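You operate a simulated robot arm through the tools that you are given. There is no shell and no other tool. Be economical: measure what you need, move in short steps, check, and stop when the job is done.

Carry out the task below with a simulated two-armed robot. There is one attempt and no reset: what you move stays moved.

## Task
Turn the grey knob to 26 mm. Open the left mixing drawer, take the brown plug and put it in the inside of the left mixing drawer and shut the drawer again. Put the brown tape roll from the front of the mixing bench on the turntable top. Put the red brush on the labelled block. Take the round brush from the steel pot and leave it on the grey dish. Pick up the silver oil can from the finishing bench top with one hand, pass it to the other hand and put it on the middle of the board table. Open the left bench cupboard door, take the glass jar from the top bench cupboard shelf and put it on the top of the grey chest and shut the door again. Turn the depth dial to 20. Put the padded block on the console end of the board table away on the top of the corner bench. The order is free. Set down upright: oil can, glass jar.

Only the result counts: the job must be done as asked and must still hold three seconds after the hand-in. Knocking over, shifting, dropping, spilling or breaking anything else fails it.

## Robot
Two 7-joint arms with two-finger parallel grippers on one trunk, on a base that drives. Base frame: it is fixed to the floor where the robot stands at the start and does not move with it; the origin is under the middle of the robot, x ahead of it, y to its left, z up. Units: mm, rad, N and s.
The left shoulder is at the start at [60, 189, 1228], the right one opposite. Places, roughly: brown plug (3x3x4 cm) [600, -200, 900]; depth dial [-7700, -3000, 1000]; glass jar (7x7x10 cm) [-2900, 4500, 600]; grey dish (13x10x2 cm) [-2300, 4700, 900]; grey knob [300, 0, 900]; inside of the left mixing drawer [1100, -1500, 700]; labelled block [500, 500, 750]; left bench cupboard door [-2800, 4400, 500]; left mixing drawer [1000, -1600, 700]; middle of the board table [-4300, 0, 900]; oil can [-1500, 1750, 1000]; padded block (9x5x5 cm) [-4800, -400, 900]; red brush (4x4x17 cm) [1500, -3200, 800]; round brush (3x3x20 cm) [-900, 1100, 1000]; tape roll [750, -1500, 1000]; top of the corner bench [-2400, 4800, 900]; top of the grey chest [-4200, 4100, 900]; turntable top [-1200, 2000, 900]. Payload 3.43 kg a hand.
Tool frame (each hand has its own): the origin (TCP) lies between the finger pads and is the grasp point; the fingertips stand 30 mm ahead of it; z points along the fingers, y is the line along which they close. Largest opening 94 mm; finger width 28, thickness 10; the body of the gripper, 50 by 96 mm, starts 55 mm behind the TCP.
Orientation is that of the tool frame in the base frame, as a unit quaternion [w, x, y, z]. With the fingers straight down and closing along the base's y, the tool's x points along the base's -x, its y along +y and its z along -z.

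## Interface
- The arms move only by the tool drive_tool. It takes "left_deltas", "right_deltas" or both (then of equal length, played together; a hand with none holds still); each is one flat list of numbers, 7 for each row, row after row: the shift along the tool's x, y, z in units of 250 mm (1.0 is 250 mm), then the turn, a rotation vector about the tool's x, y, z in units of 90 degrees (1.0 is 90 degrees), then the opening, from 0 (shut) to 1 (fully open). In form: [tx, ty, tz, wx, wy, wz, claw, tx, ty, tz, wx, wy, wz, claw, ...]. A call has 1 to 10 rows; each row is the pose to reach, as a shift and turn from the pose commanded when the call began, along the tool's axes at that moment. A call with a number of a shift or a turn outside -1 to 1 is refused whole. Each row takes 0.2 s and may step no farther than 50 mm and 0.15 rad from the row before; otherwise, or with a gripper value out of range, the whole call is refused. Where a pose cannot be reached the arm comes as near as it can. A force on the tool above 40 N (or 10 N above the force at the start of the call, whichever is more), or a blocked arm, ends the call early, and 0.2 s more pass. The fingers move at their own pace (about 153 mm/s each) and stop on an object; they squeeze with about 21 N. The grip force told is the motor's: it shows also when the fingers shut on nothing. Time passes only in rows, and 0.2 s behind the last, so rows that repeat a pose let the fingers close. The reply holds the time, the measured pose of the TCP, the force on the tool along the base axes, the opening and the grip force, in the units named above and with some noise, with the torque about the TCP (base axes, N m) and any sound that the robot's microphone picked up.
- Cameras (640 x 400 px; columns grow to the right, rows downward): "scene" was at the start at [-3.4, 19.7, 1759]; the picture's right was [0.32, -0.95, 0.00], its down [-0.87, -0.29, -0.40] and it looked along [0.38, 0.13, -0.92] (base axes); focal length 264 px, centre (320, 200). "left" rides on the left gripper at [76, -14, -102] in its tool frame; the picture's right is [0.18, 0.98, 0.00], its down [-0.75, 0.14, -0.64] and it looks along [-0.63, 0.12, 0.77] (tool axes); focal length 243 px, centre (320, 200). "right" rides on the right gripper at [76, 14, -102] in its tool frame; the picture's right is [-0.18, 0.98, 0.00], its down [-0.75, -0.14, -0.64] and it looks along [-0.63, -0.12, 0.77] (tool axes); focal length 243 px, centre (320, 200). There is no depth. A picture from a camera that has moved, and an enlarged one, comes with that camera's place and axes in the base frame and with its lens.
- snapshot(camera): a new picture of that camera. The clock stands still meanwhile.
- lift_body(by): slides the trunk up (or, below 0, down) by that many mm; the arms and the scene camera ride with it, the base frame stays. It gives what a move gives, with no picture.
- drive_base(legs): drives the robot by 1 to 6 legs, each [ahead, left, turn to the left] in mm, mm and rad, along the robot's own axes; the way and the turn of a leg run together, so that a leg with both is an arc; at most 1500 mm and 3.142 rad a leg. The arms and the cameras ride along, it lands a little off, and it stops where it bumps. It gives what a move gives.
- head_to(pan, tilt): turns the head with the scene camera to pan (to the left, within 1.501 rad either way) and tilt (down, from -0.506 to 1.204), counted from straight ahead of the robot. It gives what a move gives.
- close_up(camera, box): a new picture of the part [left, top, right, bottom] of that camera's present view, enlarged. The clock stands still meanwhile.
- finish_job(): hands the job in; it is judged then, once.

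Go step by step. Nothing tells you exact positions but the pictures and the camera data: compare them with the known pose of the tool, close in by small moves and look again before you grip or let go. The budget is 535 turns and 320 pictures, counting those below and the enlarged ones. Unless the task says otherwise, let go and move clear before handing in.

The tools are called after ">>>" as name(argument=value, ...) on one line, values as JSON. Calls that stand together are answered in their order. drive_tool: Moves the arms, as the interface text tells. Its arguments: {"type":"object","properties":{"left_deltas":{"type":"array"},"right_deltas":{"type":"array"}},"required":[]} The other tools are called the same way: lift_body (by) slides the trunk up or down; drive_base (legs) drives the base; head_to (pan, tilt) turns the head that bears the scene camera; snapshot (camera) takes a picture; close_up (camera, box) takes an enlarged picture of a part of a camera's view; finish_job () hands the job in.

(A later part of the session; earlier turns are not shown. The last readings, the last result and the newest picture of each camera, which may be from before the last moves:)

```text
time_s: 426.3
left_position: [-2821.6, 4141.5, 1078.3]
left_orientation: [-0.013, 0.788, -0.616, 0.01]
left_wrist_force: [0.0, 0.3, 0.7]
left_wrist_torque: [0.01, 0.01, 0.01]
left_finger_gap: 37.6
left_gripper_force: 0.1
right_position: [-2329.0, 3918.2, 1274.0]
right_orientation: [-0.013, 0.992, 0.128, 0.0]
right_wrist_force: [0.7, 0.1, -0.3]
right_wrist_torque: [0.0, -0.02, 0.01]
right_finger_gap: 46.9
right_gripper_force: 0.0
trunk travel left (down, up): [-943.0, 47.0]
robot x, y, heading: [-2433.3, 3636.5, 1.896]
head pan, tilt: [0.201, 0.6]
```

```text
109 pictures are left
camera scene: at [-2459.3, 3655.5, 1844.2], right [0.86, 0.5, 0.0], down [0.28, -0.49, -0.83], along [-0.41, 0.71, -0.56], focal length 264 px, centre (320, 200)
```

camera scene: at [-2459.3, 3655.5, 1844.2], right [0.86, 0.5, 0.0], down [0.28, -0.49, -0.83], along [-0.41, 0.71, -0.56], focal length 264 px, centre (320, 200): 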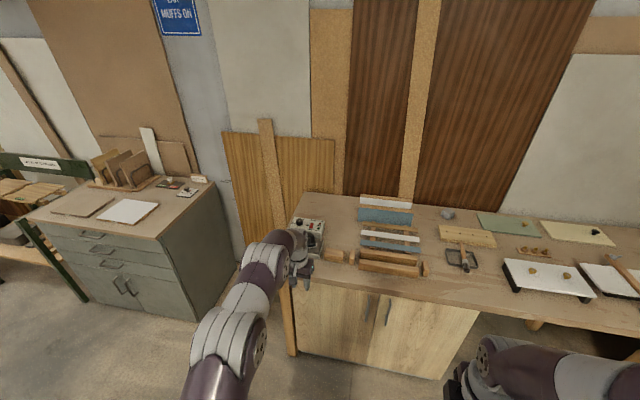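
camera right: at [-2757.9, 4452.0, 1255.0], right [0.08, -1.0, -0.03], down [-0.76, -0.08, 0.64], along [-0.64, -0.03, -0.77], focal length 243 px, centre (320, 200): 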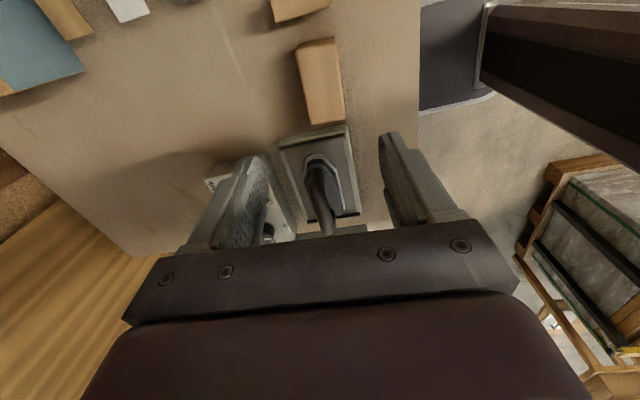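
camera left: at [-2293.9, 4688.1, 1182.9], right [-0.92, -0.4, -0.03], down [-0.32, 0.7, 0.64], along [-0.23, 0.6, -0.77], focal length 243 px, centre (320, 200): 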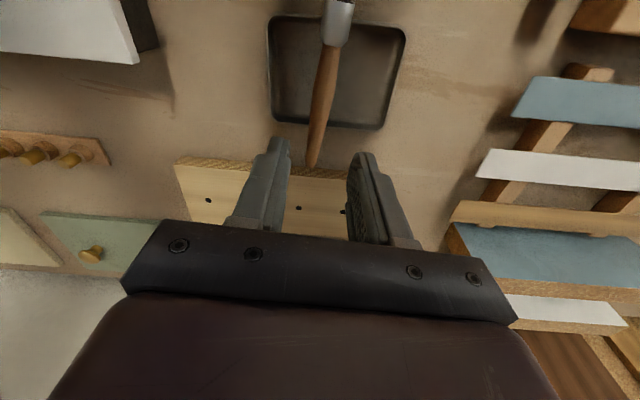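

>>> lift_body(by=-400)

>>> snapshot(camera="scene")

```text
time_s: 430.1
left_position: [-2822.2, 4141.0, 679.6]
left_orientation: [-0.014, 0.787, -0.617, 0.01]
left_wrist_force: [0.1, -0.3, -0.7]
left_wrist_torque: [-0.02, 0.03, 0.0]
left_finger_gap: 37.7
left_gripper_force: 0.0
right_position: [-2328.6, 3918.6, 872.7]
right_orientation: [-0.012, 0.992, 0.129, 0.0]
right_wrist_force: [0.1, -0.3, 0.0]
right_wrist_torque: [-0.02, -0.01, 0.03]
right_finger_gap: 47.0
right_gripper_force: 0.2
trunk travel left (down, up): [-543.0, 447.0]
robot x, y, heading: [-2433.9, 3638.1, 1.893]
head pan, tilt: [0.201, 0.6]
```

```text
108 pictures are left
camera scene: at [-2459.1, 3655.5, 1444.2], right [0.86, 0.5, 0.0], down [0.28, -0.49, -0.83], along [-0.41, 0.71, -0.56], focal length 264 px, centre (320, 200)
```

scene: 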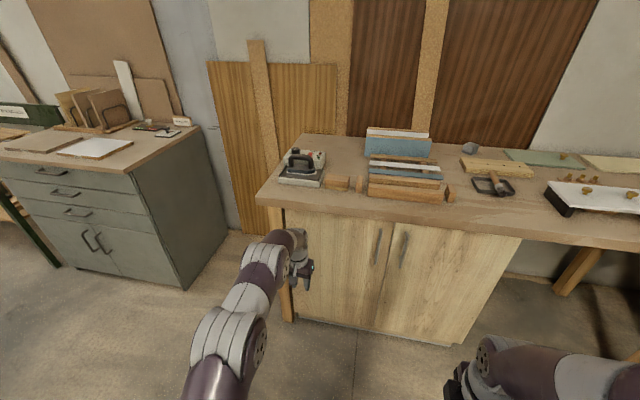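

The left door (hinge left, vertical handle near the middle) is clear. I pitch the left hand forward 46°, shift right and approach the handle.

>>> drive_tool(left_deltas=[0, 0, 0, 0, -0.083, 0, 0.6, 0, 0, 0, 0, -0.166, 0, 0.6, 0, 0, 0, 0, -0.25, 0, 0.6, 0, 0, 0, 0, -0.333, 0, 0.6, 0, 0, 0, 0, -0.416, 0, 0.6, 0, 0, 0, 0, -0.51, 0, 0.6])

>>> drive_base(legs=[[0, -250, 0.01]])

>>> snapshot(camera="left")

>>> snapshot(camera="scene")

```text
time_s: 431.5
left_position: [-2827.5, 4155.1, 674.0]
left_orientation: [-0.251, 0.729, -0.563, -0.297]
left_wrist_force: [-0.1, -0.1, 0.5]
left_wrist_torque: [-0.03, 0.0, 0.01]
left_finger_gap: 56.6
left_gripper_force: 0.0
left hand out of reach, approached as far as the arm can: row 6
right_position: [-2330.3, 3919.0, 873.4]
right_orientation: [-0.012, 0.992, 0.128, 0.0]
right_wrist_force: [0.4, -0.6, -0.1]
right_wrist_torque: [-0.04, -0.04, 0.01]
right_finger_gap: 47.1
right_gripper_force: 0.0
trunk travel left (down, up): [-543.0, 447.0]
robot x, y, heading: [-2432.3, 3636.5, 1.893]
head pan, tilt: [0.201, 0.6]
```

```text
time_s: 433.3
left_position: [-2590.1, 4236.4, 674.0]
left_orientation: [-0.252, 0.73, -0.562, -0.297]
left_wrist_force: [0.4, -0.1, -0.6]
left_wrist_torque: [0.02, 0.02, 0.03]
left_finger_gap: 56.3
left_gripper_force: 0.1
right_position: [-2087.8, 4002.2, 873.1]
right_orientation: [-0.013, 0.991, 0.132, -0.001]
right_wrist_force: [-0.1, 0.2, -0.7]
right_wrist_torque: [0.01, -0.01, 0.02]
right_finger_gap: 47.3
right_gripper_force: 0.2
trunk travel left (down, up): [-543.0, 447.0]
robot x, y, heading: [-2194.1, 3716.7, 1.898]
head pan, tilt: [0.201, 0.6]
```

```text
107 pictures are left
camera left: at [-2545.1, 4116.1, 691.5], right [-0.92, -0.36, -0.16], down [-0.18, 0.02, 0.98], along [-0.35, 0.93, -0.08], focal length 243 px, centre (320, 200)
```

left: 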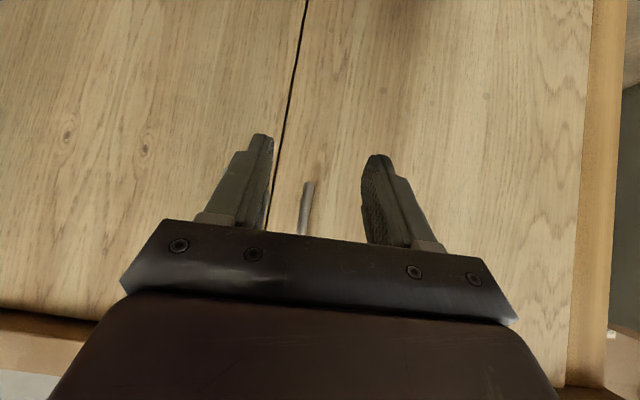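

```text
106 pictures are left
camera scene: at [-2216.8, 3737.9, 1444.2], right [0.86, 0.51, 0.0], down [0.29, -0.49, -0.83], along [-0.42, 0.71, -0.56], focal length 264 px, centre (320, 200)
```

scene: 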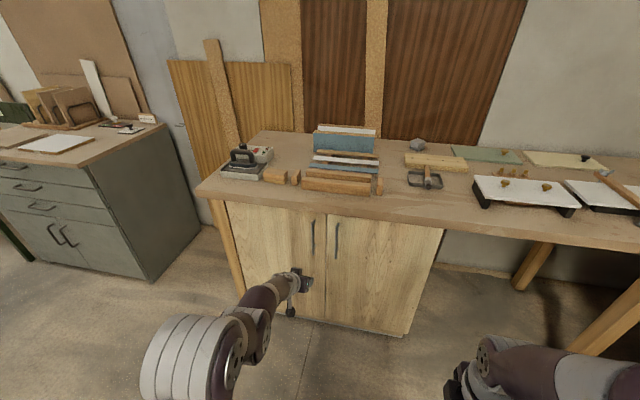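

The handle's lower end is at z ≈ 650 near [-2637, 4413]. I raise 40 and advance 120.

>>> lift_body(by=40)

>>> drive_base(legs=[[115, -11, 0]])

>>> snapshot(camera="left")

```text
time_s: 434.2
left_position: [-2589.2, 4235.8, 713.4]
left_orientation: [-0.251, 0.731, -0.561, -0.297]
left_wrist_force: [0.4, 0.4, -0.7]
left_wrist_torque: [0.01, -0.02, -0.02]
left_finger_gap: 56.6
left_gripper_force: 0.0
right_position: [-2088.0, 4001.3, 912.2]
right_orientation: [-0.012, 0.991, 0.131, 0.0]
right_wrist_force: [-0.2, -0.1, -0.4]
right_wrist_torque: [-0.01, 0.01, 0.01]
right_finger_gap: 47.0
right_gripper_force: 0.1
trunk travel left (down, up): [-583.0, 407.0]
robot x, y, heading: [-2193.7, 3721.1, 1.903]
head pan, tilt: [0.201, 0.6]
```

```text
time_s: 435.4
left_position: [-2615.7, 4348.9, 712.5]
left_orientation: [-0.253, 0.73, -0.561, -0.298]
left_wrist_force: [-0.3, -0.4, -1.3]
left_wrist_torque: [-0.02, 0.0, -0.01]
left_finger_gap: 56.3
left_gripper_force: 0.1
right_position: [-2114.6, 4113.7, 912.3]
right_orientation: [-0.012, 0.991, 0.132, 0.0]
right_wrist_force: [-1.2, -0.2, -0.2]
right_wrist_torque: [-0.02, -0.03, 0.01]
right_finger_gap: 46.8
right_gripper_force: 0.1
trunk travel left (down, up): [-583.0, 407.0]
robot x, y, heading: [-2219.0, 3833.3, 1.901]
head pan, tilt: [0.201, 0.6]
```

```text
105 pictures are left
camera left: at [-2571.5, 4228.7, 730.8], right [-0.92, -0.36, -0.17], down [-0.19, 0.02, 0.98], along [-0.35, 0.93, -0.09], focal length 243 px, centre (320, 200)
```

left: 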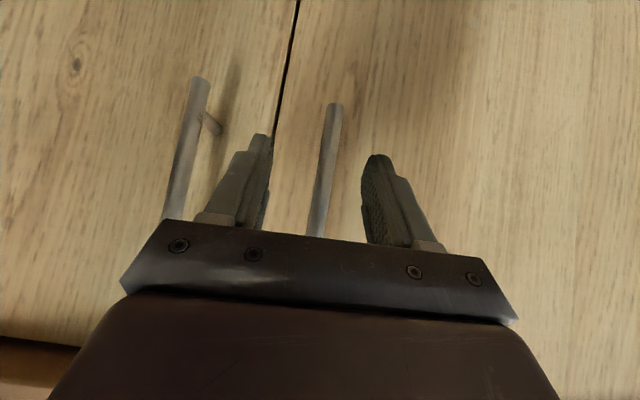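

>>> drive_base(legs=[[50, 0, 0]])

>>> snapshot(camera="left")

```text
time_s: 436.4
left_position: [-2629.4, 4384.7, 711.0]
left_orientation: [-0.252, 0.73, -0.562, -0.294]
left_wrist_force: [1.8, -2.2, 2.2]
left_wrist_torque: [-0.01, 0.07, 0.13]
left_finger_gap: 56.3
left_gripper_force: 0.0
right_position: [-2129.2, 4154.1, 913.0]
right_orientation: [-0.012, 0.991, 0.132, 0.0]
right_wrist_force: [0.1, 0.2, -0.3]
right_wrist_torque: [-0.04, -0.01, -0.03]
right_finger_gap: 46.8
right_gripper_force: 0.0
trunk travel left (down, up): [-583.0, 407.0]
robot x, y, heading: [-2235.5, 3870.6, 1.907]
head pan, tilt: [0.201, 0.6]
stopped in leg 1: the force on the tool passed its limit at 305 N (the readings are from after the stop); the commanded pose is now the measured one
```

```text
104 pictures are left
camera left: at [-2585.8, 4265.6, 729.8], right [-0.92, -0.36, -0.16], down [-0.19, 0.02, 0.98], along [-0.35, 0.93, -0.09], focal length 243 px, centre (320, 200)
```

left: 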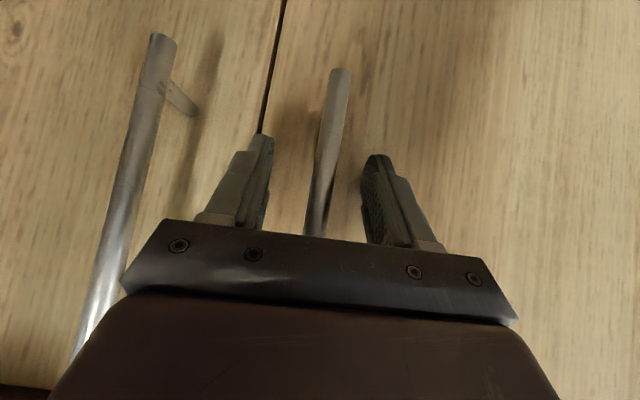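

The tips touched the door, so the handle lies between the pads. I close.

>>> drive_tool(left_deltas=[0, 0, -0.01, 0, 0, 0, 0.3, 0, 0, -0.01, 0, 0, 0, 0.05, 0, 0, -0.01, 0, 0, 0, 0.05, 0, 0, -0.01, 0, 0, 0, 0.05])

>>> snapshot(camera="left")

```text
time_s: 437.4
left_position: [-2630.0, 4383.5, 712.1]
left_orientation: [-0.25, 0.732, -0.561, -0.296]
left_wrist_force: [-0.5, -0.6, -0.3]
left_wrist_torque: [-0.34, 1.31, -0.12]
left_finger_gap: 16.4
left_gripper_force: 45.0
right_position: [-2129.3, 4153.7, 912.8]
right_orientation: [-0.013, 0.991, 0.131, 0.0]
right_wrist_force: [0.7, 0.0, 0.4]
right_wrist_torque: [-0.01, 0.02, -0.02]
right_finger_gap: 46.7
right_gripper_force: 0.1
trunk travel left (down, up): [-583.0, 407.0]
robot x, y, heading: [-2236.3, 3870.8, 1.898]
head pan, tilt: [0.201, 0.6]
```

```text
103 pictures are left
camera left: at [-2585.3, 4264.2, 730.6], right [-0.92, -0.36, -0.16], down [-0.19, 0.03, 0.98], along [-0.35, 0.93, -0.09], focal length 243 px, centre (320, 200)
```

left: 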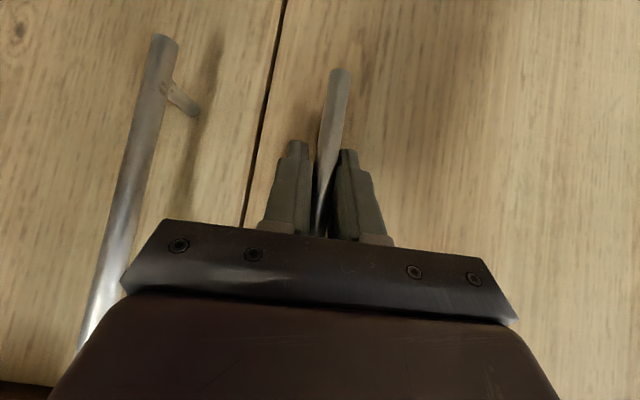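

The handle is gripped (16 mm). I pull the door along its arc in steps with the base.

>>> drive_base(legs=[[-45, 6, 0], [-42, 15, 0]])

>>> snapshot(camera="scene")

```text
time_s: 438.8
left_position: [-2619.9, 4292.6, 712.2]
left_orientation: [-0.25, 0.731, -0.563, -0.294]
left_wrist_force: [5.4, -1.2, -2.4]
left_wrist_torque: [-0.15, 0.65, -0.15]
left_finger_gap: 16.4
left_gripper_force: 45.4
right_position: [-2121.2, 4063.8, 913.5]
right_orientation: [-0.013, 0.991, 0.131, 0.0]
right_wrist_force: [-0.3, 0.4, -0.5]
right_wrist_torque: [0.05, 0.02, 0.0]
right_finger_gap: 47.2
right_gripper_force: 0.0
trunk travel left (down, up): [-583.0, 407.0]
robot x, y, heading: [-2222.4, 3781.1, 1.905]
head pan, tilt: [0.201, 0.6]
```

```text
102 pictures are left
camera scene: at [-2250.3, 3798.8, 1484.2], right [0.86, 0.51, 0.0], down [0.29, -0.49, -0.83], along [-0.42, 0.71, -0.56], focal length 264 px, centre (320, 200)
```

scene: 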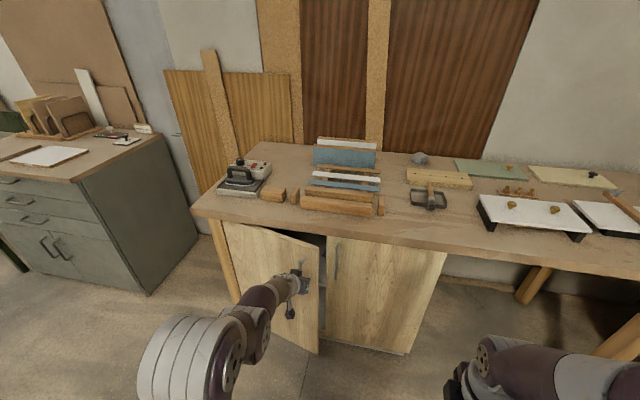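

>>> drive_base(legs=[[-40, 19, 0], [-38, 24, 0]])

>>> drive_base(legs=[[-34, 29, 0], [-31, 32, 0]])

>>> snapshot(camera="scene")

```text
time_s: 440.2
left_position: [-2632.1, 4202.6, 711.8]
left_orientation: [-0.251, 0.73, -0.564, -0.294]
left_wrist_force: [27.2, -7.8, 2.6]
left_wrist_torque: [-0.24, 0.51, -0.26]
left_finger_gap: 15.9
left_gripper_force: 45.3
right_position: [-2134.4, 3975.5, 913.5]
right_orientation: [-0.013, 0.991, 0.131, -0.001]
right_wrist_force: [0.4, -0.3, 0.3]
right_wrist_torque: [0.02, -0.02, -0.04]
right_finger_gap: 47.0
right_gripper_force: 0.0
trunk travel left (down, up): [-583.0, 407.0]
robot x, y, heading: [-2240.2, 3696.6, 1.903]
head pan, tilt: [0.201, 0.6]
```

```text
time_s: 441.6
left_position: [-2665.6, 4120.3, 711.7]
left_orientation: [-0.25, 0.73, -0.565, -0.292]
left_wrist_force: [34.2, -19.2, 10.2]
left_wrist_torque: [-0.17, 0.86, -0.22]
left_finger_gap: 16.2
left_gripper_force: 45.6
right_position: [-2170.0, 3891.7, 913.2]
right_orientation: [-0.014, 0.991, 0.132, -0.001]
right_wrist_force: [-0.5, -1.1, -0.3]
right_wrist_torque: [-0.01, -0.01, -0.02]
right_finger_gap: 47.0
right_gripper_force: 0.0
trunk travel left (down, up): [-583.0, 407.0]
robot x, y, heading: [-2276.5, 3612.4, 1.9]
head pan, tilt: [0.201, 0.6]
```

```text
101 pictures are left
camera scene: at [-2297.0, 3626.3, 1484.3], right [0.86, 0.51, 0.0], down [0.28, -0.48, -0.83], along [-0.42, 0.71, -0.56], focal length 264 px, centre (320, 200)
```

scene: 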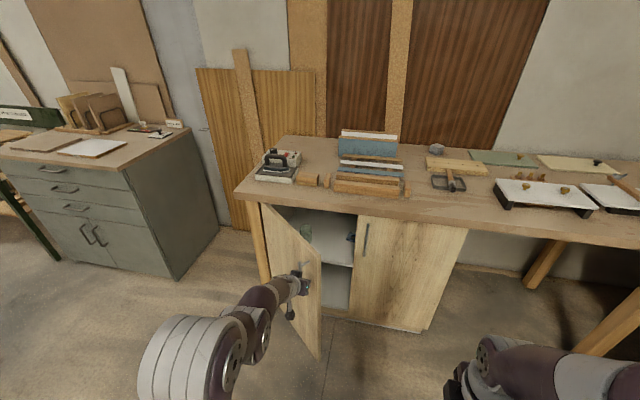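

The door is about 46° open and I see the glass jar inside. I release the handle, back out, go round to the door's inner side and push it wider.

>>> drive_tool(left_deltas=[0, 0, 0, 0, 0, 0, 0.5, 0, 0, 0, 0, 0, 0, 0.5, 0, 0, 0, 0, 0, 0, 0.5])

>>> drive_base(legs=[[-130, -10, 0], [0, -170, 0], [200, 0, 0]])

>>> snapshot(camera="scene")

>>> snapshot(camera="left")

```text
time_s: 442.4
left_position: [-2668.0, 4122.3, 708.1]
left_orientation: [-0.249, 0.73, -0.566, -0.291]
left_wrist_force: [0.1, -0.3, -0.9]
left_wrist_torque: [0.0, 0.02, 0.0]
left_finger_gap: 47.2
left_gripper_force: 0.0
right_position: [-2171.2, 3896.5, 913.2]
right_orientation: [-0.012, 0.991, 0.131, -0.001]
right_wrist_force: [0.8, 0.7, 0.4]
right_wrist_torque: [0.0, -0.01, -0.01]
right_finger_gap: 47.0
right_gripper_force: 0.0
trunk travel left (down, up): [-583.0, 407.0]
robot x, y, heading: [-2276.7, 3611.3, 1.895]
head pan, tilt: [0.201, 0.6]
```

```text
time_s: 445.9
left_position: [-2531.7, 4241.9, 707.7]
left_orientation: [-0.248, 0.732, -0.564, -0.291]
left_wrist_force: [0.3, 0.2, -0.2]
left_wrist_torque: [-0.03, -0.01, -0.01]
left_finger_gap: 47.0
left_gripper_force: 0.1
right_position: [-2033.8, 4018.9, 911.7]
right_orientation: [-0.011, 0.991, 0.134, 0.0]
right_wrist_force: [-1.1, 0.2, -0.2]
right_wrist_torque: [-0.02, 0.01, -0.01]
right_finger_gap: 47.1
right_gripper_force: 0.1
trunk travel left (down, up): [-583.0, 407.0]
robot x, y, heading: [-2138.5, 3733.0, 1.908]
head pan, tilt: [0.201, 0.6]
```

```text
100 pictures are left
camera scene: at [-2162.3, 3754.6, 1484.2], right [0.86, 0.51, 0.0], down [0.29, -0.49, -0.82], along [-0.42, 0.71, -0.57], focal length 264 px, centre (320, 200)
```

scene: 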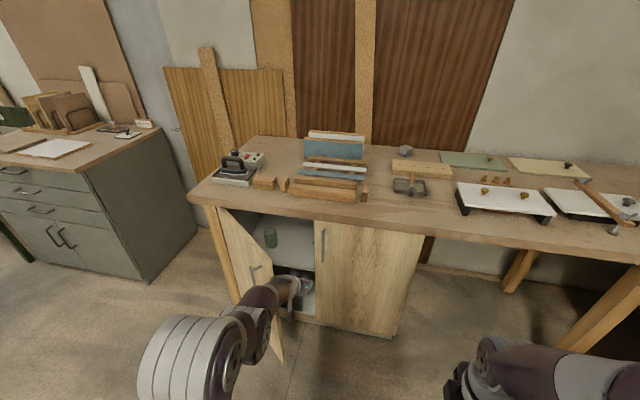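

```text
99 pictures are left
camera left: at [-2488.1, 4123.4, 727.2], right [-0.92, -0.36, -0.17], down [-0.19, 0.04, 0.98], along [-0.35, 0.93, -0.1], focal length 243 px, centre (320, 200)
```

left: 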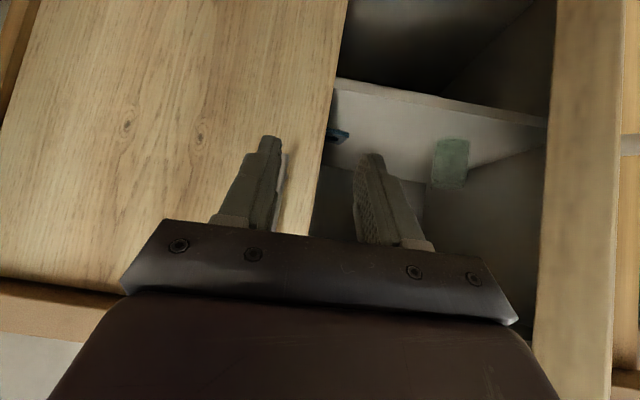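

The jar stands at about [-2888, 4484], z 511–614. I push the door open by moving left.

>>> drive_base(legs=[[0, 150, 0], [0, 150, 0]])

>>> snapshot(camera="scene")

```text
time_s: 446.8
left_position: [-2559.3, 4230.8, 707.8]
left_orientation: [-0.252, 0.728, -0.569, -0.287]
left_wrist_force: [0.2, -0.4, 0.0]
left_wrist_torque: [0.01, -0.01, -0.03]
left_finger_gap: 46.8
left_gripper_force: 0.1
right_position: [-2068.5, 4004.2, 914.8]
right_orientation: [-0.013, 0.991, 0.133, 0.0]
right_wrist_force: [-0.2, -0.8, 0.0]
right_wrist_torque: [0.03, 0.0, -0.01]
right_finger_gap: 47.1
right_gripper_force: 0.1
trunk travel left (down, up): [-583.0, 407.0]
robot x, y, heading: [-2173.0, 3721.2, 1.905]
head pan, tilt: [0.201, 0.6]
stopped in leg 1: the force on the tool passed its limit at 110 N (the readings are from after the stop); the commanded pose is now the measured one
```

```text
98 pictures are left
camera scene: at [-2197.6, 3738.2, 1484.2], right [0.86, 0.51, 0.0], down [0.29, -0.48, -0.83], along [-0.42, 0.71, -0.56], focal length 264 px, centre (320, 200)
```

scene: 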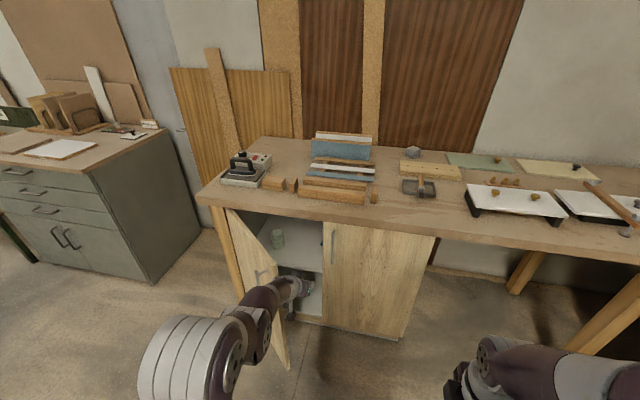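

>>> drive_tool(left_deltas=[0, 0.04, 0, 0, 0, 0, 0.5, 0, 0.08, 0, 0, 0, 0, 0.5, 0, 0.12, 0, 0, 0, 0, 0.5, 0, 0.16, 0, 0, 0, 0, 0.5, 0, 0.2, 0, 0, 0, 0, 0.5, 0, 0.24, 0, 0, 0, 0, 0.5, 0, 0.28, 0, 0, 0, 0, 0.5, 0, 0.32, 0, 0, 0, 0, 0.5, 0, 0.36, 0, 0, 0, 0, 0.5, 0, 0.4, 0, 0, 0, 0, 0.5])

>>> snapshot(camera="left")

>>> close_up(camera="scene", box=[180, 190, 380, 380])

```text
time_s: 449.0
left_position: [-2656.2, 4209.2, 703.1]
left_orientation: [-0.251, 0.728, -0.57, -0.286]
left_wrist_force: [-0.9, -0.3, -0.1]
left_wrist_torque: [0.01, 0.0, 0.02]
left_finger_gap: 47.1
left_gripper_force: 0.0
right_position: [-2066.9, 4006.3, 911.7]
right_orientation: [-0.011, 0.991, 0.133, -0.001]
right_wrist_force: [-0.1, -0.4, -0.9]
right_wrist_torque: [-0.01, -0.03, 0.02]
right_finger_gap: 47.0
right_gripper_force: 0.1
trunk travel left (down, up): [-583.0, 407.0]
robot x, y, heading: [-2169.1, 3724.0, 1.912]
head pan, tilt: [0.201, 0.6]
```

```text
97 pictures are left
camera left: at [-2615.6, 4089.3, 723.8], right [-0.92, -0.35, -0.17], down [-0.19, 0.04, 0.98], along [-0.33, 0.94, -0.1], focal length 243 px, centre (320, 200)
```

left: 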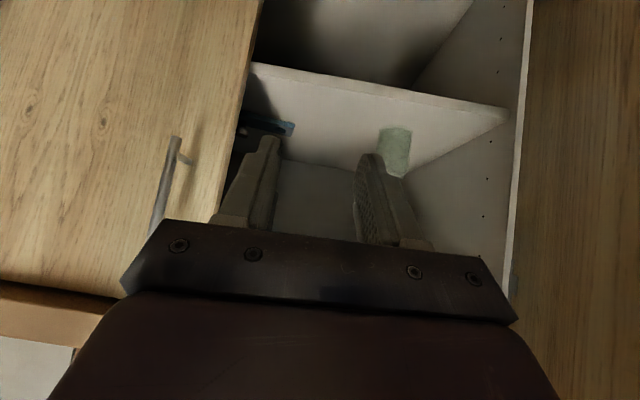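

```text
2.11 times, centred on (280, 285) of scene
camera zoom: at [-2196.2, 3741.9, 1484.2], right [0.86, 0.51, 0.0], down [0.29, -0.49, -0.82], along [-0.42, 0.71, -0.57], focal length 555 px, centre (404, 21)
```

zoom: 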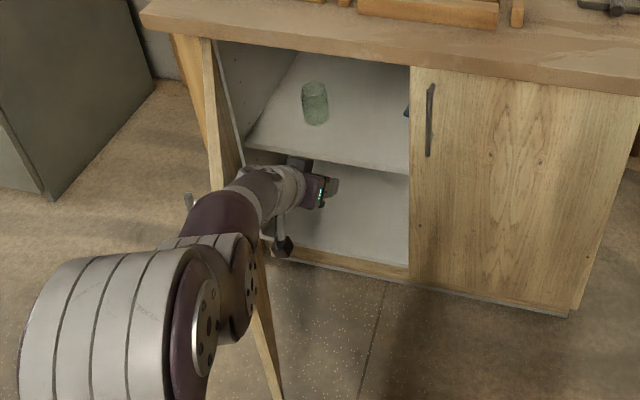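

The door is at about 90°. To have room for my left arm I push it further open, moving the base left in small legs while in contact.

>>> drive_tool(left_deltas=[0, 0.04, 0, 0, 0, 0, 0.5, 0, 0.08, 0, 0, 0, 0, 0.5, 0, 0.12, 0, 0, 0, 0, 0.5, 0, 0.16, 0, 0, 0, 0, 0.5, 0, 0.2, 0, 0, 0, 0, 0.5, 0, 0.24, 0, 0, 0, 0, 0.5, 0, 0.28, 0, 0, 0, 0, 0.5, 0, 0.32, 0, 0, 0, 0, 0.5, 0, 0.36, 0, 0, 0, 0, 0.5, 0, 0.4, 0, 0, 0, 0, 0.5])

>>> drive_tool(left_deltas=[0, 0.04, 0, 0, 0, 0, 0.5, 0, 0.08, 0, 0, 0, 0, 0.5, 0, 0.12, 0, 0, 0, 0, 0.5, 0, 0.16, 0, 0, 0, 0, 0.5, 0, 0.2, 0, 0, 0, 0, 0.5, 0, 0.24, 0, 0, 0, 0, 0.5, 0, 0.28, 0, 0, 0, 0, 0.5, 0, 0.32, 0, 0, 0, 0, 0.5, 0, 0.36, 0, 0, 0, 0, 0.5, 0, 0.4, 0, 0, 0, 0, 0.5])

>>> snapshot(camera="scene")

```text
time_s: 451.2
left_position: [-2755.2, 4188.4, 699.2]
left_orientation: [-0.251, 0.728, -0.57, -0.287]
left_wrist_force: [0.3, -0.4, 0.5]
left_wrist_torque: [0.02, -0.01, -0.03]
left_finger_gap: 46.8
left_gripper_force: 0.0
right_position: [-2067.7, 4007.1, 913.8]
right_orientation: [-0.011, 0.991, 0.133, 0.001]
right_wrist_force: [0.5, 0.6, 0.3]
right_wrist_torque: [0.01, 0.0, -0.04]
right_finger_gap: 46.8
right_gripper_force: 0.1
trunk travel left (down, up): [-583.0, 407.0]
robot x, y, heading: [-2170.6, 3720.4, 1.903]
head pan, tilt: [0.201, 0.6]
```

```text
time_s: 453.4
left_position: [-2850.3, 4164.6, 694.9]
left_orientation: [-0.251, 0.728, -0.57, -0.287]
left_wrist_force: [0.7, -0.1, 0.5]
left_wrist_torque: [0.01, -0.03, -0.01]
left_finger_gap: 47.0
left_gripper_force: 0.0
right_position: [-2067.9, 4006.8, 913.1]
right_orientation: [-0.011, 0.991, 0.134, 0.0]
right_wrist_force: [-0.1, 0.4, 0.6]
right_wrist_torque: [0.04, -0.01, 0.02]
right_finger_gap: 46.7
right_gripper_force: 0.1
trunk travel left (down, up): [-583.0, 407.0]
robot x, y, heading: [-2170.2, 3720.4, 1.906]
head pan, tilt: [0.201, 0.6]
```

```text
95 pictures are left
camera scene: at [-2196.4, 3741.9, 1484.2], right [0.86, 0.51, 0.0], down [0.29, -0.49, -0.82], along [-0.42, 0.71, -0.57], focal length 264 px, centre (320, 200)
```

scene: 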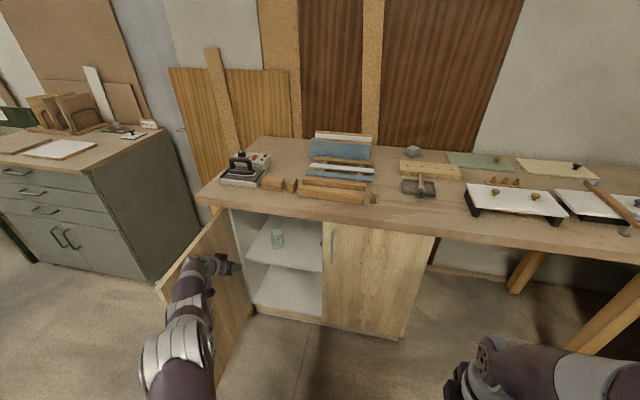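

The door now stands at about 125°. I pull the left hand back to the right, shift the base left, and lower to jar height.

>>> drive_tool(left_deltas=[0, -0.16, 0, 0, 0, 0, 0.85, 0, -0.32, 0, 0, 0, 0, 0.85, 0, -0.48, 0, 0, 0, 0, 0.85, 0, -0.64, 0, 0, 0, 0, 0.85, 0, -0.8, 0, 0, 0, 0, 0.85, 0, -0.96, 0, 0, 0, 0, 0.85])

>>> drive_base(legs=[[0, 190, 0]])

>>> lift_body(by=-130)

>>> snapshot(camera="left")

>>> snapshot(camera="scene")

```text
time_s: 454.8
left_position: [-2618.0, 4216.9, 705.9]
left_orientation: [-0.251, 0.728, -0.569, -0.287]
left_wrist_force: [0.2, -0.2, 0.5]
left_wrist_torque: [0.01, 0.0, 0.0]
left_finger_gap: 80.1
left_gripper_force: 0.0
right_position: [-2066.9, 4006.3, 913.3]
right_orientation: [-0.013, 0.991, 0.133, -0.001]
right_wrist_force: [-0.3, 0.0, 0.4]
right_wrist_torque: [-0.01, 0.04, -0.01]
right_finger_gap: 47.1
right_gripper_force: 0.1
trunk travel left (down, up): [-583.0, 407.0]
robot x, y, heading: [-2172.4, 3723.2, 1.908]
head pan, tilt: [0.201, 0.6]
```

```text
time_s: 456.4
left_position: [-2796.9, 4154.1, 705.6]
left_orientation: [-0.252, 0.728, -0.57, -0.287]
left_wrist_force: [-0.6, 0.2, -0.6]
left_wrist_torque: [0.0, -0.02, 0.0]
left_finger_gap: 79.7
left_gripper_force: 0.0
right_position: [-2245.9, 3944.2, 912.5]
right_orientation: [-0.013, 0.991, 0.134, 0.0]
right_wrist_force: [0.3, 0.4, 0.8]
right_wrist_torque: [0.02, -0.03, 0.0]
right_finger_gap: 46.9
right_gripper_force: 0.0
trunk travel left (down, up): [-583.0, 407.0]
robot x, y, heading: [-2347.7, 3659.9, 1.911]
head pan, tilt: [0.201, 0.6]
```

```text
time_s: 457.9
left_position: [-2795.9, 4154.9, 575.1]
left_orientation: [-0.252, 0.727, -0.57, -0.288]
left_wrist_force: [-0.7, -0.8, 0.3]
left_wrist_torque: [0.02, 0.05, -0.01]
left_finger_gap: 79.6
left_gripper_force: 0.1
right_position: [-2245.5, 3945.1, 781.7]
right_orientation: [-0.013, 0.991, 0.133, 0.001]
right_wrist_force: [0.4, 0.2, 0.4]
right_wrist_torque: [0.03, 0.03, 0.02]
right_finger_gap: 47.0
right_gripper_force: 0.0
trunk travel left (down, up): [-453.0, 537.0]
robot x, y, heading: [-2347.5, 3660.0, 1.903]
head pan, tilt: [0.201, 0.6]
```

```text
94 pictures are left
camera left: at [-2755.8, 4035.5, 595.5], right [-0.92, -0.35, -0.17], down [-0.19, 0.04, 0.98], along [-0.33, 0.94, -0.1], focal length 243 px, centre (320, 200)
```

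left: 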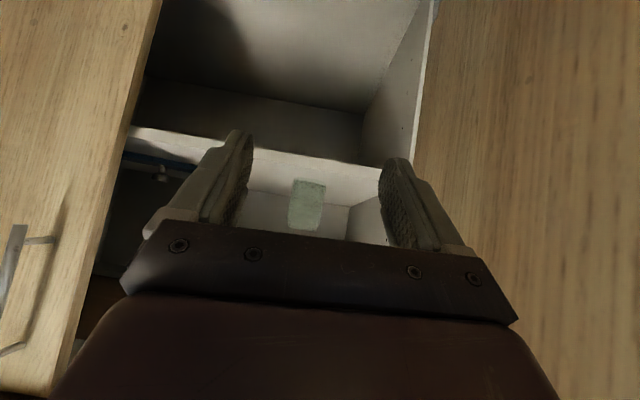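

```text
93 pictures are left
camera scene: at [-2373.4, 3679.8, 1354.2], right [0.86, 0.51, 0.0], down [0.29, -0.49, -0.83], along [-0.42, 0.71, -0.56], focal length 264 px, centre (320, 200)
```

scene: 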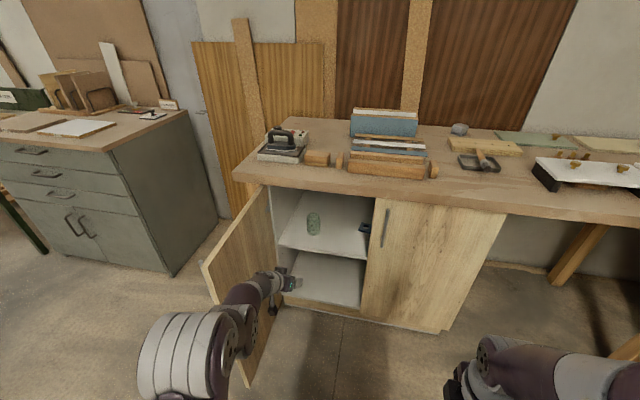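

>>> drive_base(legs=[[0, -20, 0], [210, 0, 0]])

>>> snapshot(camera="left")

>>> snapshot(camera="scene")

```text
time_s: 460.0
left_position: [-2850.0, 4360.1, 574.9]
left_orientation: [-0.25, 0.729, -0.569, -0.286]
left_wrist_force: [-0.8, 0.2, 0.2]
left_wrist_torque: [0.02, 0.03, -0.01]
left_finger_gap: 79.9
left_gripper_force: 0.2
right_position: [-2297.5, 4151.3, 782.6]
right_orientation: [-0.011, 0.991, 0.134, 0.001]
right_wrist_force: [-1.1, -0.8, -0.4]
right_wrist_torque: [-0.03, -0.02, 0.02]
right_finger_gap: 46.8
right_gripper_force: 0.1
trunk travel left (down, up): [-453.0, 537.0]
robot x, y, heading: [-2399.1, 3865.9, 1.909]
head pan, tilt: [0.201, 0.6]
```

```text
92 pictures are left
camera left: at [-2808.3, 4240.5, 594.8], right [-0.92, -0.35, -0.17], down [-0.19, 0.04, 0.98], along [-0.34, 0.94, -0.1], focal length 243 px, centre (320, 200)
```

left: 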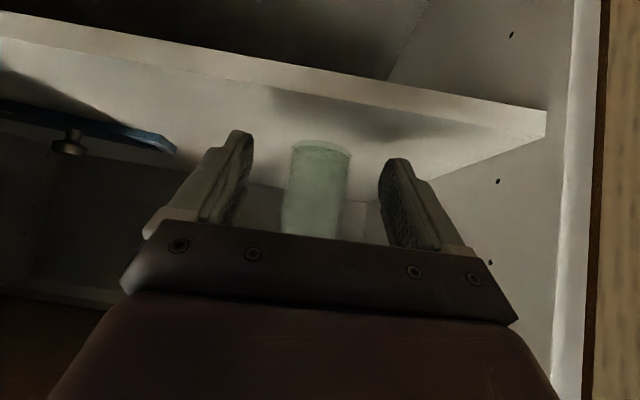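

```text
91 pictures are left
camera scene: at [-2425.3, 3886.8, 1354.1], right [0.86, 0.51, 0.0], down [0.29, -0.49, -0.82], along [-0.42, 0.71, -0.57], focal length 264 px, centre (320, 200)
```

scene: 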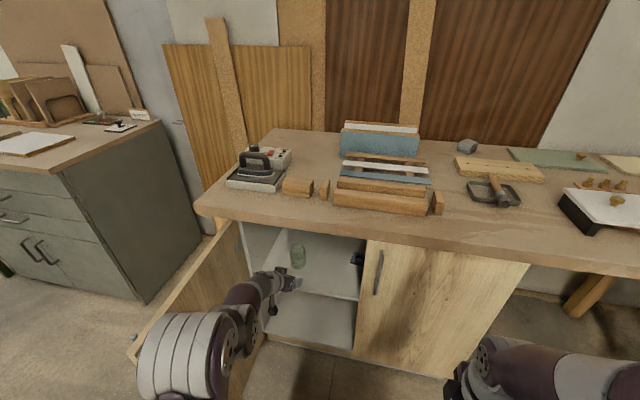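

The jar is in line. I open fully and advance 85 mm.

>>> drive_tool(left_deltas=[0, 0, 0, 0, 0, 0, 1, 0, 0, 0, 0, 0, 0, 1])

>>> drive_base(legs=[[80, -3, 0]])

>>> snapshot(camera="left")

```text
time_s: 460.6
left_position: [-2850.0, 4359.2, 575.3]
left_orientation: [-0.251, 0.728, -0.569, -0.288]
left_wrist_force: [0.3, -0.8, 0.1]
left_wrist_torque: [0.01, 0.0, 0.01]
left_finger_gap: 93.7
left_gripper_force: 0.1
right_position: [-2298.0, 4149.9, 782.3]
right_orientation: [-0.011, 0.991, 0.135, 0.001]
right_wrist_force: [0.5, 0.0, -0.8]
right_wrist_torque: [0.02, 0.0, 0.01]
right_finger_gap: 47.0
right_gripper_force: 0.1
trunk travel left (down, up): [-453.0, 537.0]
robot x, y, heading: [-2399.9, 3867.6, 1.904]
head pan, tilt: [0.201, 0.6]
```

```text
time_s: 461.6
left_position: [-2874.2, 4439.3, 574.2]
left_orientation: [-0.25, 0.729, -0.569, -0.287]
left_wrist_force: [0.3, -0.1, -0.3]
left_wrist_torque: [-0.02, -0.03, 0.0]
left_finger_gap: 93.6
left_gripper_force: 0.0
right_position: [-2322.5, 4230.2, 781.7]
right_orientation: [-0.012, 0.991, 0.135, 0.0]
right_wrist_force: [-0.2, 0.3, -1.0]
right_wrist_torque: [-0.01, 0.0, 0.05]
right_finger_gap: 47.0
right_gripper_force: 0.1
trunk travel left (down, up): [-453.0, 537.0]
robot x, y, heading: [-2422.5, 3942.4, 1.91]
head pan, tilt: [0.201, 0.6]
```

```text
90 pictures are left
camera left: at [-2832.7, 4318.8, 594.7], right [-0.92, -0.35, -0.17], down [-0.19, 0.04, 0.98], along [-0.34, 0.94, -0.11], focal length 243 px, centre (320, 200)
```

left: 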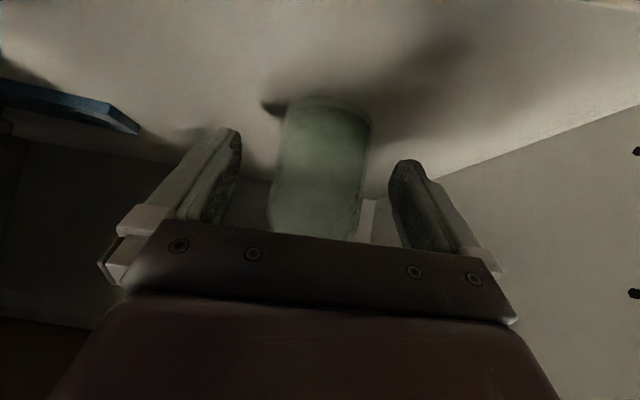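

>>> drive_base(legs=[[33, 0, 0]])

>>> snapshot(camera="left")

```text
time_s: 462.5
left_position: [-2884.4, 4468.9, 574.1]
left_orientation: [-0.25, 0.729, -0.569, -0.286]
left_wrist_force: [0.1, 0.5, -0.8]
left_wrist_torque: [0.02, -0.02, 0.0]
left_finger_gap: 93.9
left_gripper_force: 0.1
right_position: [-2333.1, 4261.4, 782.9]
right_orientation: [-0.011, 0.991, 0.134, 0.0]
right_wrist_force: [0.6, 0.2, -0.1]
right_wrist_torque: [-0.06, 0.01, 0.0]
right_finger_gap: 46.9
right_gripper_force: 0.1
trunk travel left (down, up): [-453.0, 537.0]
robot x, y, heading: [-2436.2, 3973.5, 1.907]
head pan, tilt: [0.201, 0.6]
```

```text
89 pictures are left
camera left: at [-2843.6, 4349.9, 594.5], right [-0.92, -0.35, -0.17], down [-0.19, 0.04, 0.98], along [-0.34, 0.94, -0.11], focal length 243 px, centre (320, 200)
```

left: 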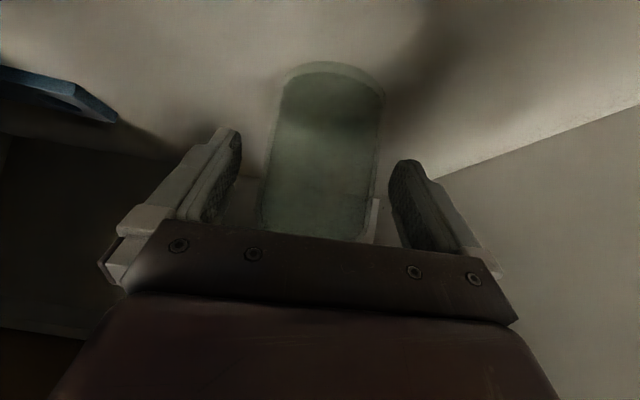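

The jar is between the pads; I grip it.

>>> drive_tool(left_deltas=[0, 0.012, 0, 0, 0, 0, 0.8, 0, 0.012, 0, 0, 0, 0, 0.6, 0, 0.012, 0, 0, 0, 0, 0.6, 0, 0.012, 0, 0, 0, 0, 0.6])

>>> lift_body(by=35)

>>> snapshot(camera="left")

```text
time_s: 463.5
left_position: [-2887.5, 4468.6, 575.5]
left_orientation: [-0.251, 0.729, -0.568, -0.288]
left_wrist_force: [-1.0, 0.6, 1.5]
left_wrist_torque: [0.04, 0.13, -0.01]
left_finger_gap: 67.3
left_gripper_force: 21.3
right_position: [-2332.9, 4258.8, 783.1]
right_orientation: [-0.011, 0.991, 0.136, 0.0]
right_wrist_force: [0.6, -0.7, -0.4]
right_wrist_torque: [0.02, 0.02, -0.02]
right_finger_gap: 47.1
right_gripper_force: 0.0
trunk travel left (down, up): [-453.0, 537.0]
robot x, y, heading: [-2439.2, 3977.0, 1.91]
head pan, tilt: [0.201, 0.6]
```

```text
time_s: 464.3
left_position: [-2886.8, 4467.5, 610.2]
left_orientation: [-0.25, 0.729, -0.57, -0.287]
left_wrist_force: [0.7, 0.4, -1.6]
left_wrist_torque: [-0.06, -0.02, -0.02]
left_finger_gap: 67.3
left_gripper_force: 21.1
right_position: [-2333.3, 4260.0, 816.7]
right_orientation: [-0.011, 0.991, 0.135, 0.0]
right_wrist_force: [0.0, 0.9, -0.4]
right_wrist_torque: [0.03, 0.0, 0.0]
right_finger_gap: 47.0
right_gripper_force: 0.0
trunk travel left (down, up): [-488.0, 502.0]
robot x, y, heading: [-2436.6, 3973.3, 1.908]
head pan, tilt: [0.201, 0.6]
```

```text
88 pictures are left
camera left: at [-2846.4, 4347.9, 630.3], right [-0.92, -0.35, -0.17], down [-0.19, 0.04, 0.98], along [-0.34, 0.94, -0.1], focal length 243 px, centre (320, 200)
```

left: 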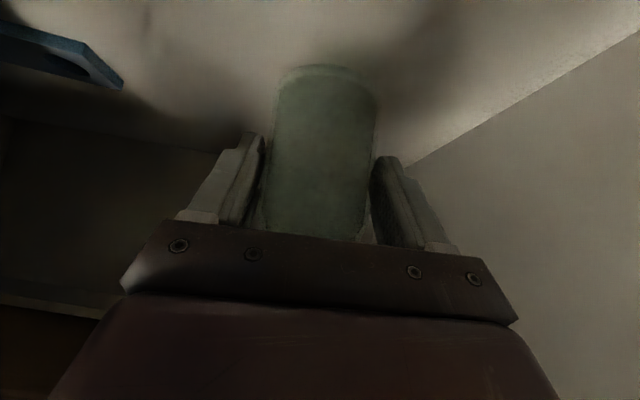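

Jar held. I back out of the cupboard, raise the trunk and look at the grey chest.

>>> drive_base(legs=[[-450, 0, 0]])

>>> lift_body(by=400)

>>> head_to(pan=0.8, tilt=0.5)

>>> snapshot(camera="scene")

```text
time_s: 467.1
left_position: [-2734.3, 4032.9, 611.7]
left_orientation: [-0.252, 0.728, -0.569, -0.287]
left_wrist_force: [0.3, -0.5, -0.5]
left_wrist_torque: [-0.02, -0.01, 0.0]
left_finger_gap: 67.2
left_gripper_force: 21.3
right_position: [-2178.4, 3824.7, 818.5]
right_orientation: [-0.012, 0.991, 0.134, 0.001]
right_wrist_force: [-0.3, 0.1, -0.7]
right_wrist_torque: [0.02, 0.01, 0.01]
right_finger_gap: 46.9
right_gripper_force: 0.0
trunk travel left (down, up): [-488.0, 502.0]
robot x, y, heading: [-2285.7, 3541.0, 1.915]
head pan, tilt: [0.201, 0.6]
```

```text
time_s: 470.9
left_position: [-2733.7, 4034.1, 1010.2]
left_orientation: [-0.251, 0.728, -0.569, -0.287]
left_wrist_force: [1.2, 0.1, -1.1]
left_wrist_torque: [-0.02, 0.01, 0.0]
left_finger_gap: 67.5
left_gripper_force: 20.7
right_position: [-2179.1, 3824.0, 1217.2]
right_orientation: [-0.011, 0.991, 0.134, 0.001]
right_wrist_force: [-0.4, -0.1, 0.3]
right_wrist_torque: [0.01, -0.02, -0.02]
right_finger_gap: 46.9
right_gripper_force: 0.1
trunk travel left (down, up): [-888.0, 102.0]
robot x, y, heading: [-2284.0, 3535.2, 1.909]
head pan, tilt: [0.201, 0.6]
```

```text
time_s: 471.9
left_position: [-2734.1, 4033.2, 1010.5]
left_orientation: [-0.251, 0.729, -0.569, -0.287]
left_wrist_force: [0.5, 0.5, -2.0]
left_wrist_torque: [-0.01, 0.01, -0.01]
left_finger_gap: 67.1
left_gripper_force: 20.6
right_position: [-2180.5, 3824.4, 1218.8]
right_orientation: [-0.012, 0.991, 0.134, 0.0]
right_wrist_force: [0.9, -0.9, 0.0]
right_wrist_torque: [0.0, 0.02, 0.0]
right_finger_gap: 47.1
right_gripper_force: 0.2
trunk travel left (down, up): [-888.0, 102.0]
robot x, y, heading: [-2282.8, 3543.3, 1.906]
head pan, tilt: [0.799, 0.499]
```

```text
87 pictures are left
camera scene: at [-2344.7, 3522.5, 1798.3], right [0.42, 0.91, 0.0], down [0.43, -0.2, -0.88], along [-0.8, 0.37, -0.48], focal length 264 px, centre (320, 200)
```

scene: 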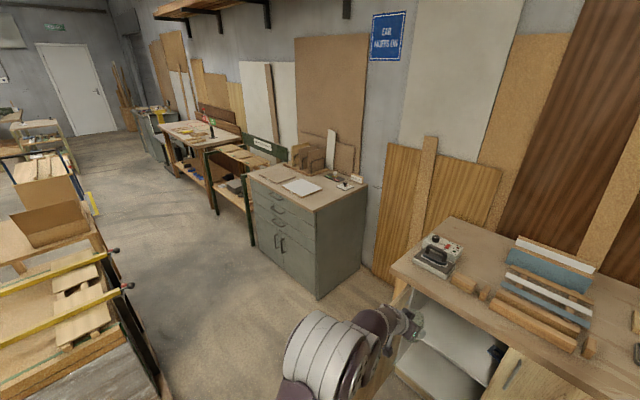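

>>> close_up(camera="scene", box=[235, 135, 385, 230])

```text
4.21 times, centred on (310, 182) of scene
camera zoom: at [-2344.7, 3522.5, 1798.3], right [0.42, 0.91, 0.0], down [0.43, -0.2, -0.88], along [-0.8, 0.37, -0.48], focal length 1110 px, centre (362, 274)
```

zoom: 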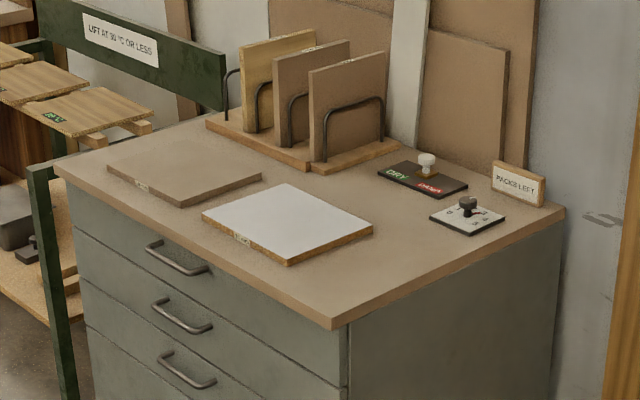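

A free spot is on the chest's right front at about [-3849, 4261]. I drive there, keeping clear of the bench, the open door and the pallet.

>>> drive_base(legs=[[170, 0, 0], [0, 1030, 0]])

>>> head_to(pan=0.1, tilt=0.6)

>>> snapshot(camera="scene")

```text
time_s: 478.3
left_position: [-3772.1, 3856.5, 1011.7]
left_orientation: [-0.253, 0.725, -0.574, -0.286]
left_wrist_force: [-0.3, -0.1, -1.7]
left_wrist_torque: [-0.01, 0.0, -0.05]
left_finger_gap: 67.4
left_gripper_force: 20.9
right_position: [-3218.6, 3642.7, 1217.6]
right_orientation: [-0.011, 0.992, 0.129, 0.001]
right_wrist_force: [0.6, 0.3, -0.4]
right_wrist_torque: [-0.02, 0.0, 0.01]
right_finger_gap: 46.9
right_gripper_force: 0.1
trunk travel left (down, up): [-888.0, 102.0]
robot x, y, heading: [-3326.6, 3364.1, 1.899]
head pan, tilt: [0.799, 0.499]
```

```text
time_s: 479.4
left_position: [-3771.8, 3857.4, 1011.1]
left_orientation: [-0.252, 0.725, -0.573, -0.286]
left_wrist_force: [0.1, 0.4, -1.6]
left_wrist_torque: [-0.04, -0.02, 0.0]
left_finger_gap: 67.2
left_gripper_force: 21.4
right_position: [-3219.9, 3643.1, 1217.5]
right_orientation: [-0.011, 0.992, 0.129, 0.0]
right_wrist_force: [-0.4, -0.2, -0.2]
right_wrist_torque: [-0.03, 0.01, 0.02]
right_finger_gap: 47.1
right_gripper_force: 0.1
trunk travel left (down, up): [-888.0, 102.0]
robot x, y, heading: [-3325.6, 3359.5, 1.893]
head pan, tilt: [0.099, 0.6]
```

```text
85 pictures are left
camera scene: at [-3342.3, 3383.3, 1789.2], right [0.91, 0.41, 0.0], down [0.23, -0.51, -0.83], along [-0.34, 0.75, -0.57], focal length 264 px, centre (320, 200)
```

scene: 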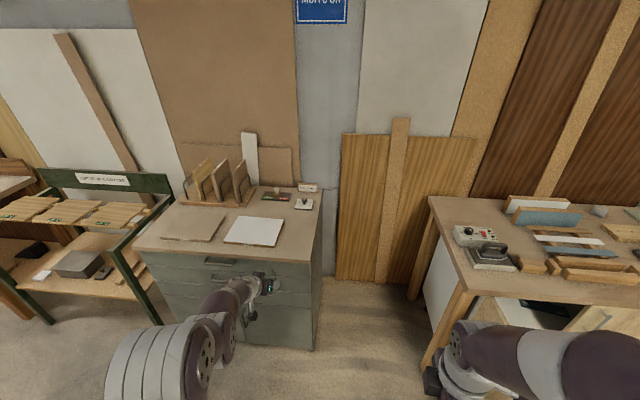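

>>> drive_base(legs=[[0, -70, 0], [300, 0, 0]])

>>> snapshot(camera="left")

>>> snapshot(camera="scene")

```text
time_s: 482.1
left_position: [-3806.0, 4164.7, 1011.6]
left_orientation: [-0.253, 0.727, -0.571, -0.287]
left_wrist_force: [-0.2, 0.1, -1.7]
left_wrist_torque: [-0.01, 0.01, 0.02]
left_finger_gap: 67.4
left_gripper_force: 21.3
right_position: [-3253.2, 3953.3, 1219.4]
right_orientation: [-0.012, 0.991, 0.132, 0.001]
right_wrist_force: [0.0, -0.1, 0.1]
right_wrist_torque: [-0.01, 0.03, -0.01]
right_finger_gap: 46.7
right_gripper_force: 0.0
trunk travel left (down, up): [-888.0, 102.0]
robot x, y, heading: [-3356.1, 3667.8, 1.909]
head pan, tilt: [0.099, 0.6]
```

```text
84 pictures are left
camera left: at [-3765.3, 4044.2, 1031.0], right [-0.92, -0.34, -0.17], down [-0.19, 0.04, 0.98], along [-0.33, 0.94, -0.1], focal length 243 px, centre (320, 200)
```

left: 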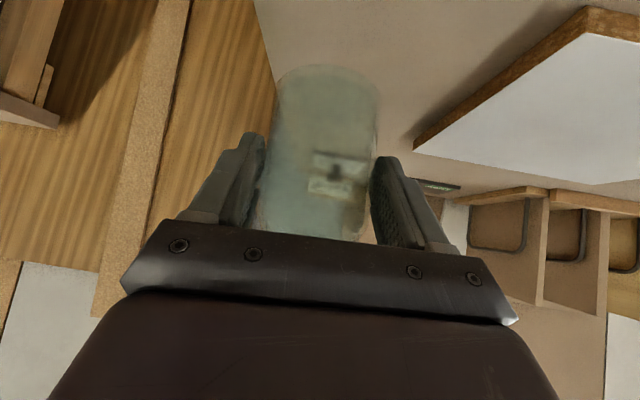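

```text
83 pictures are left
camera scene: at [-3373.4, 3691.9, 1789.2], right [0.91, 0.42, 0.0], down [0.24, -0.51, -0.83], along [-0.35, 0.75, -0.56], focal length 264 px, centre (320, 200)
```

scene: 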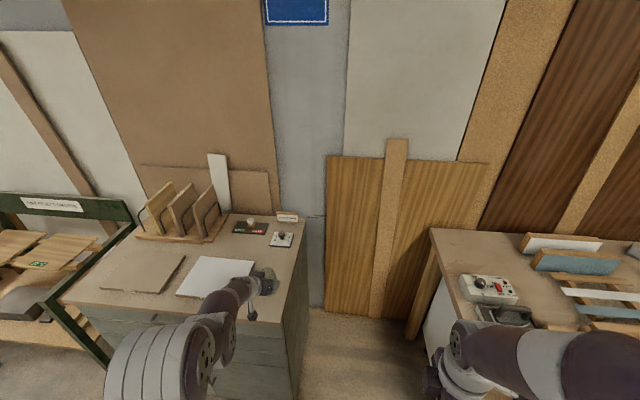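

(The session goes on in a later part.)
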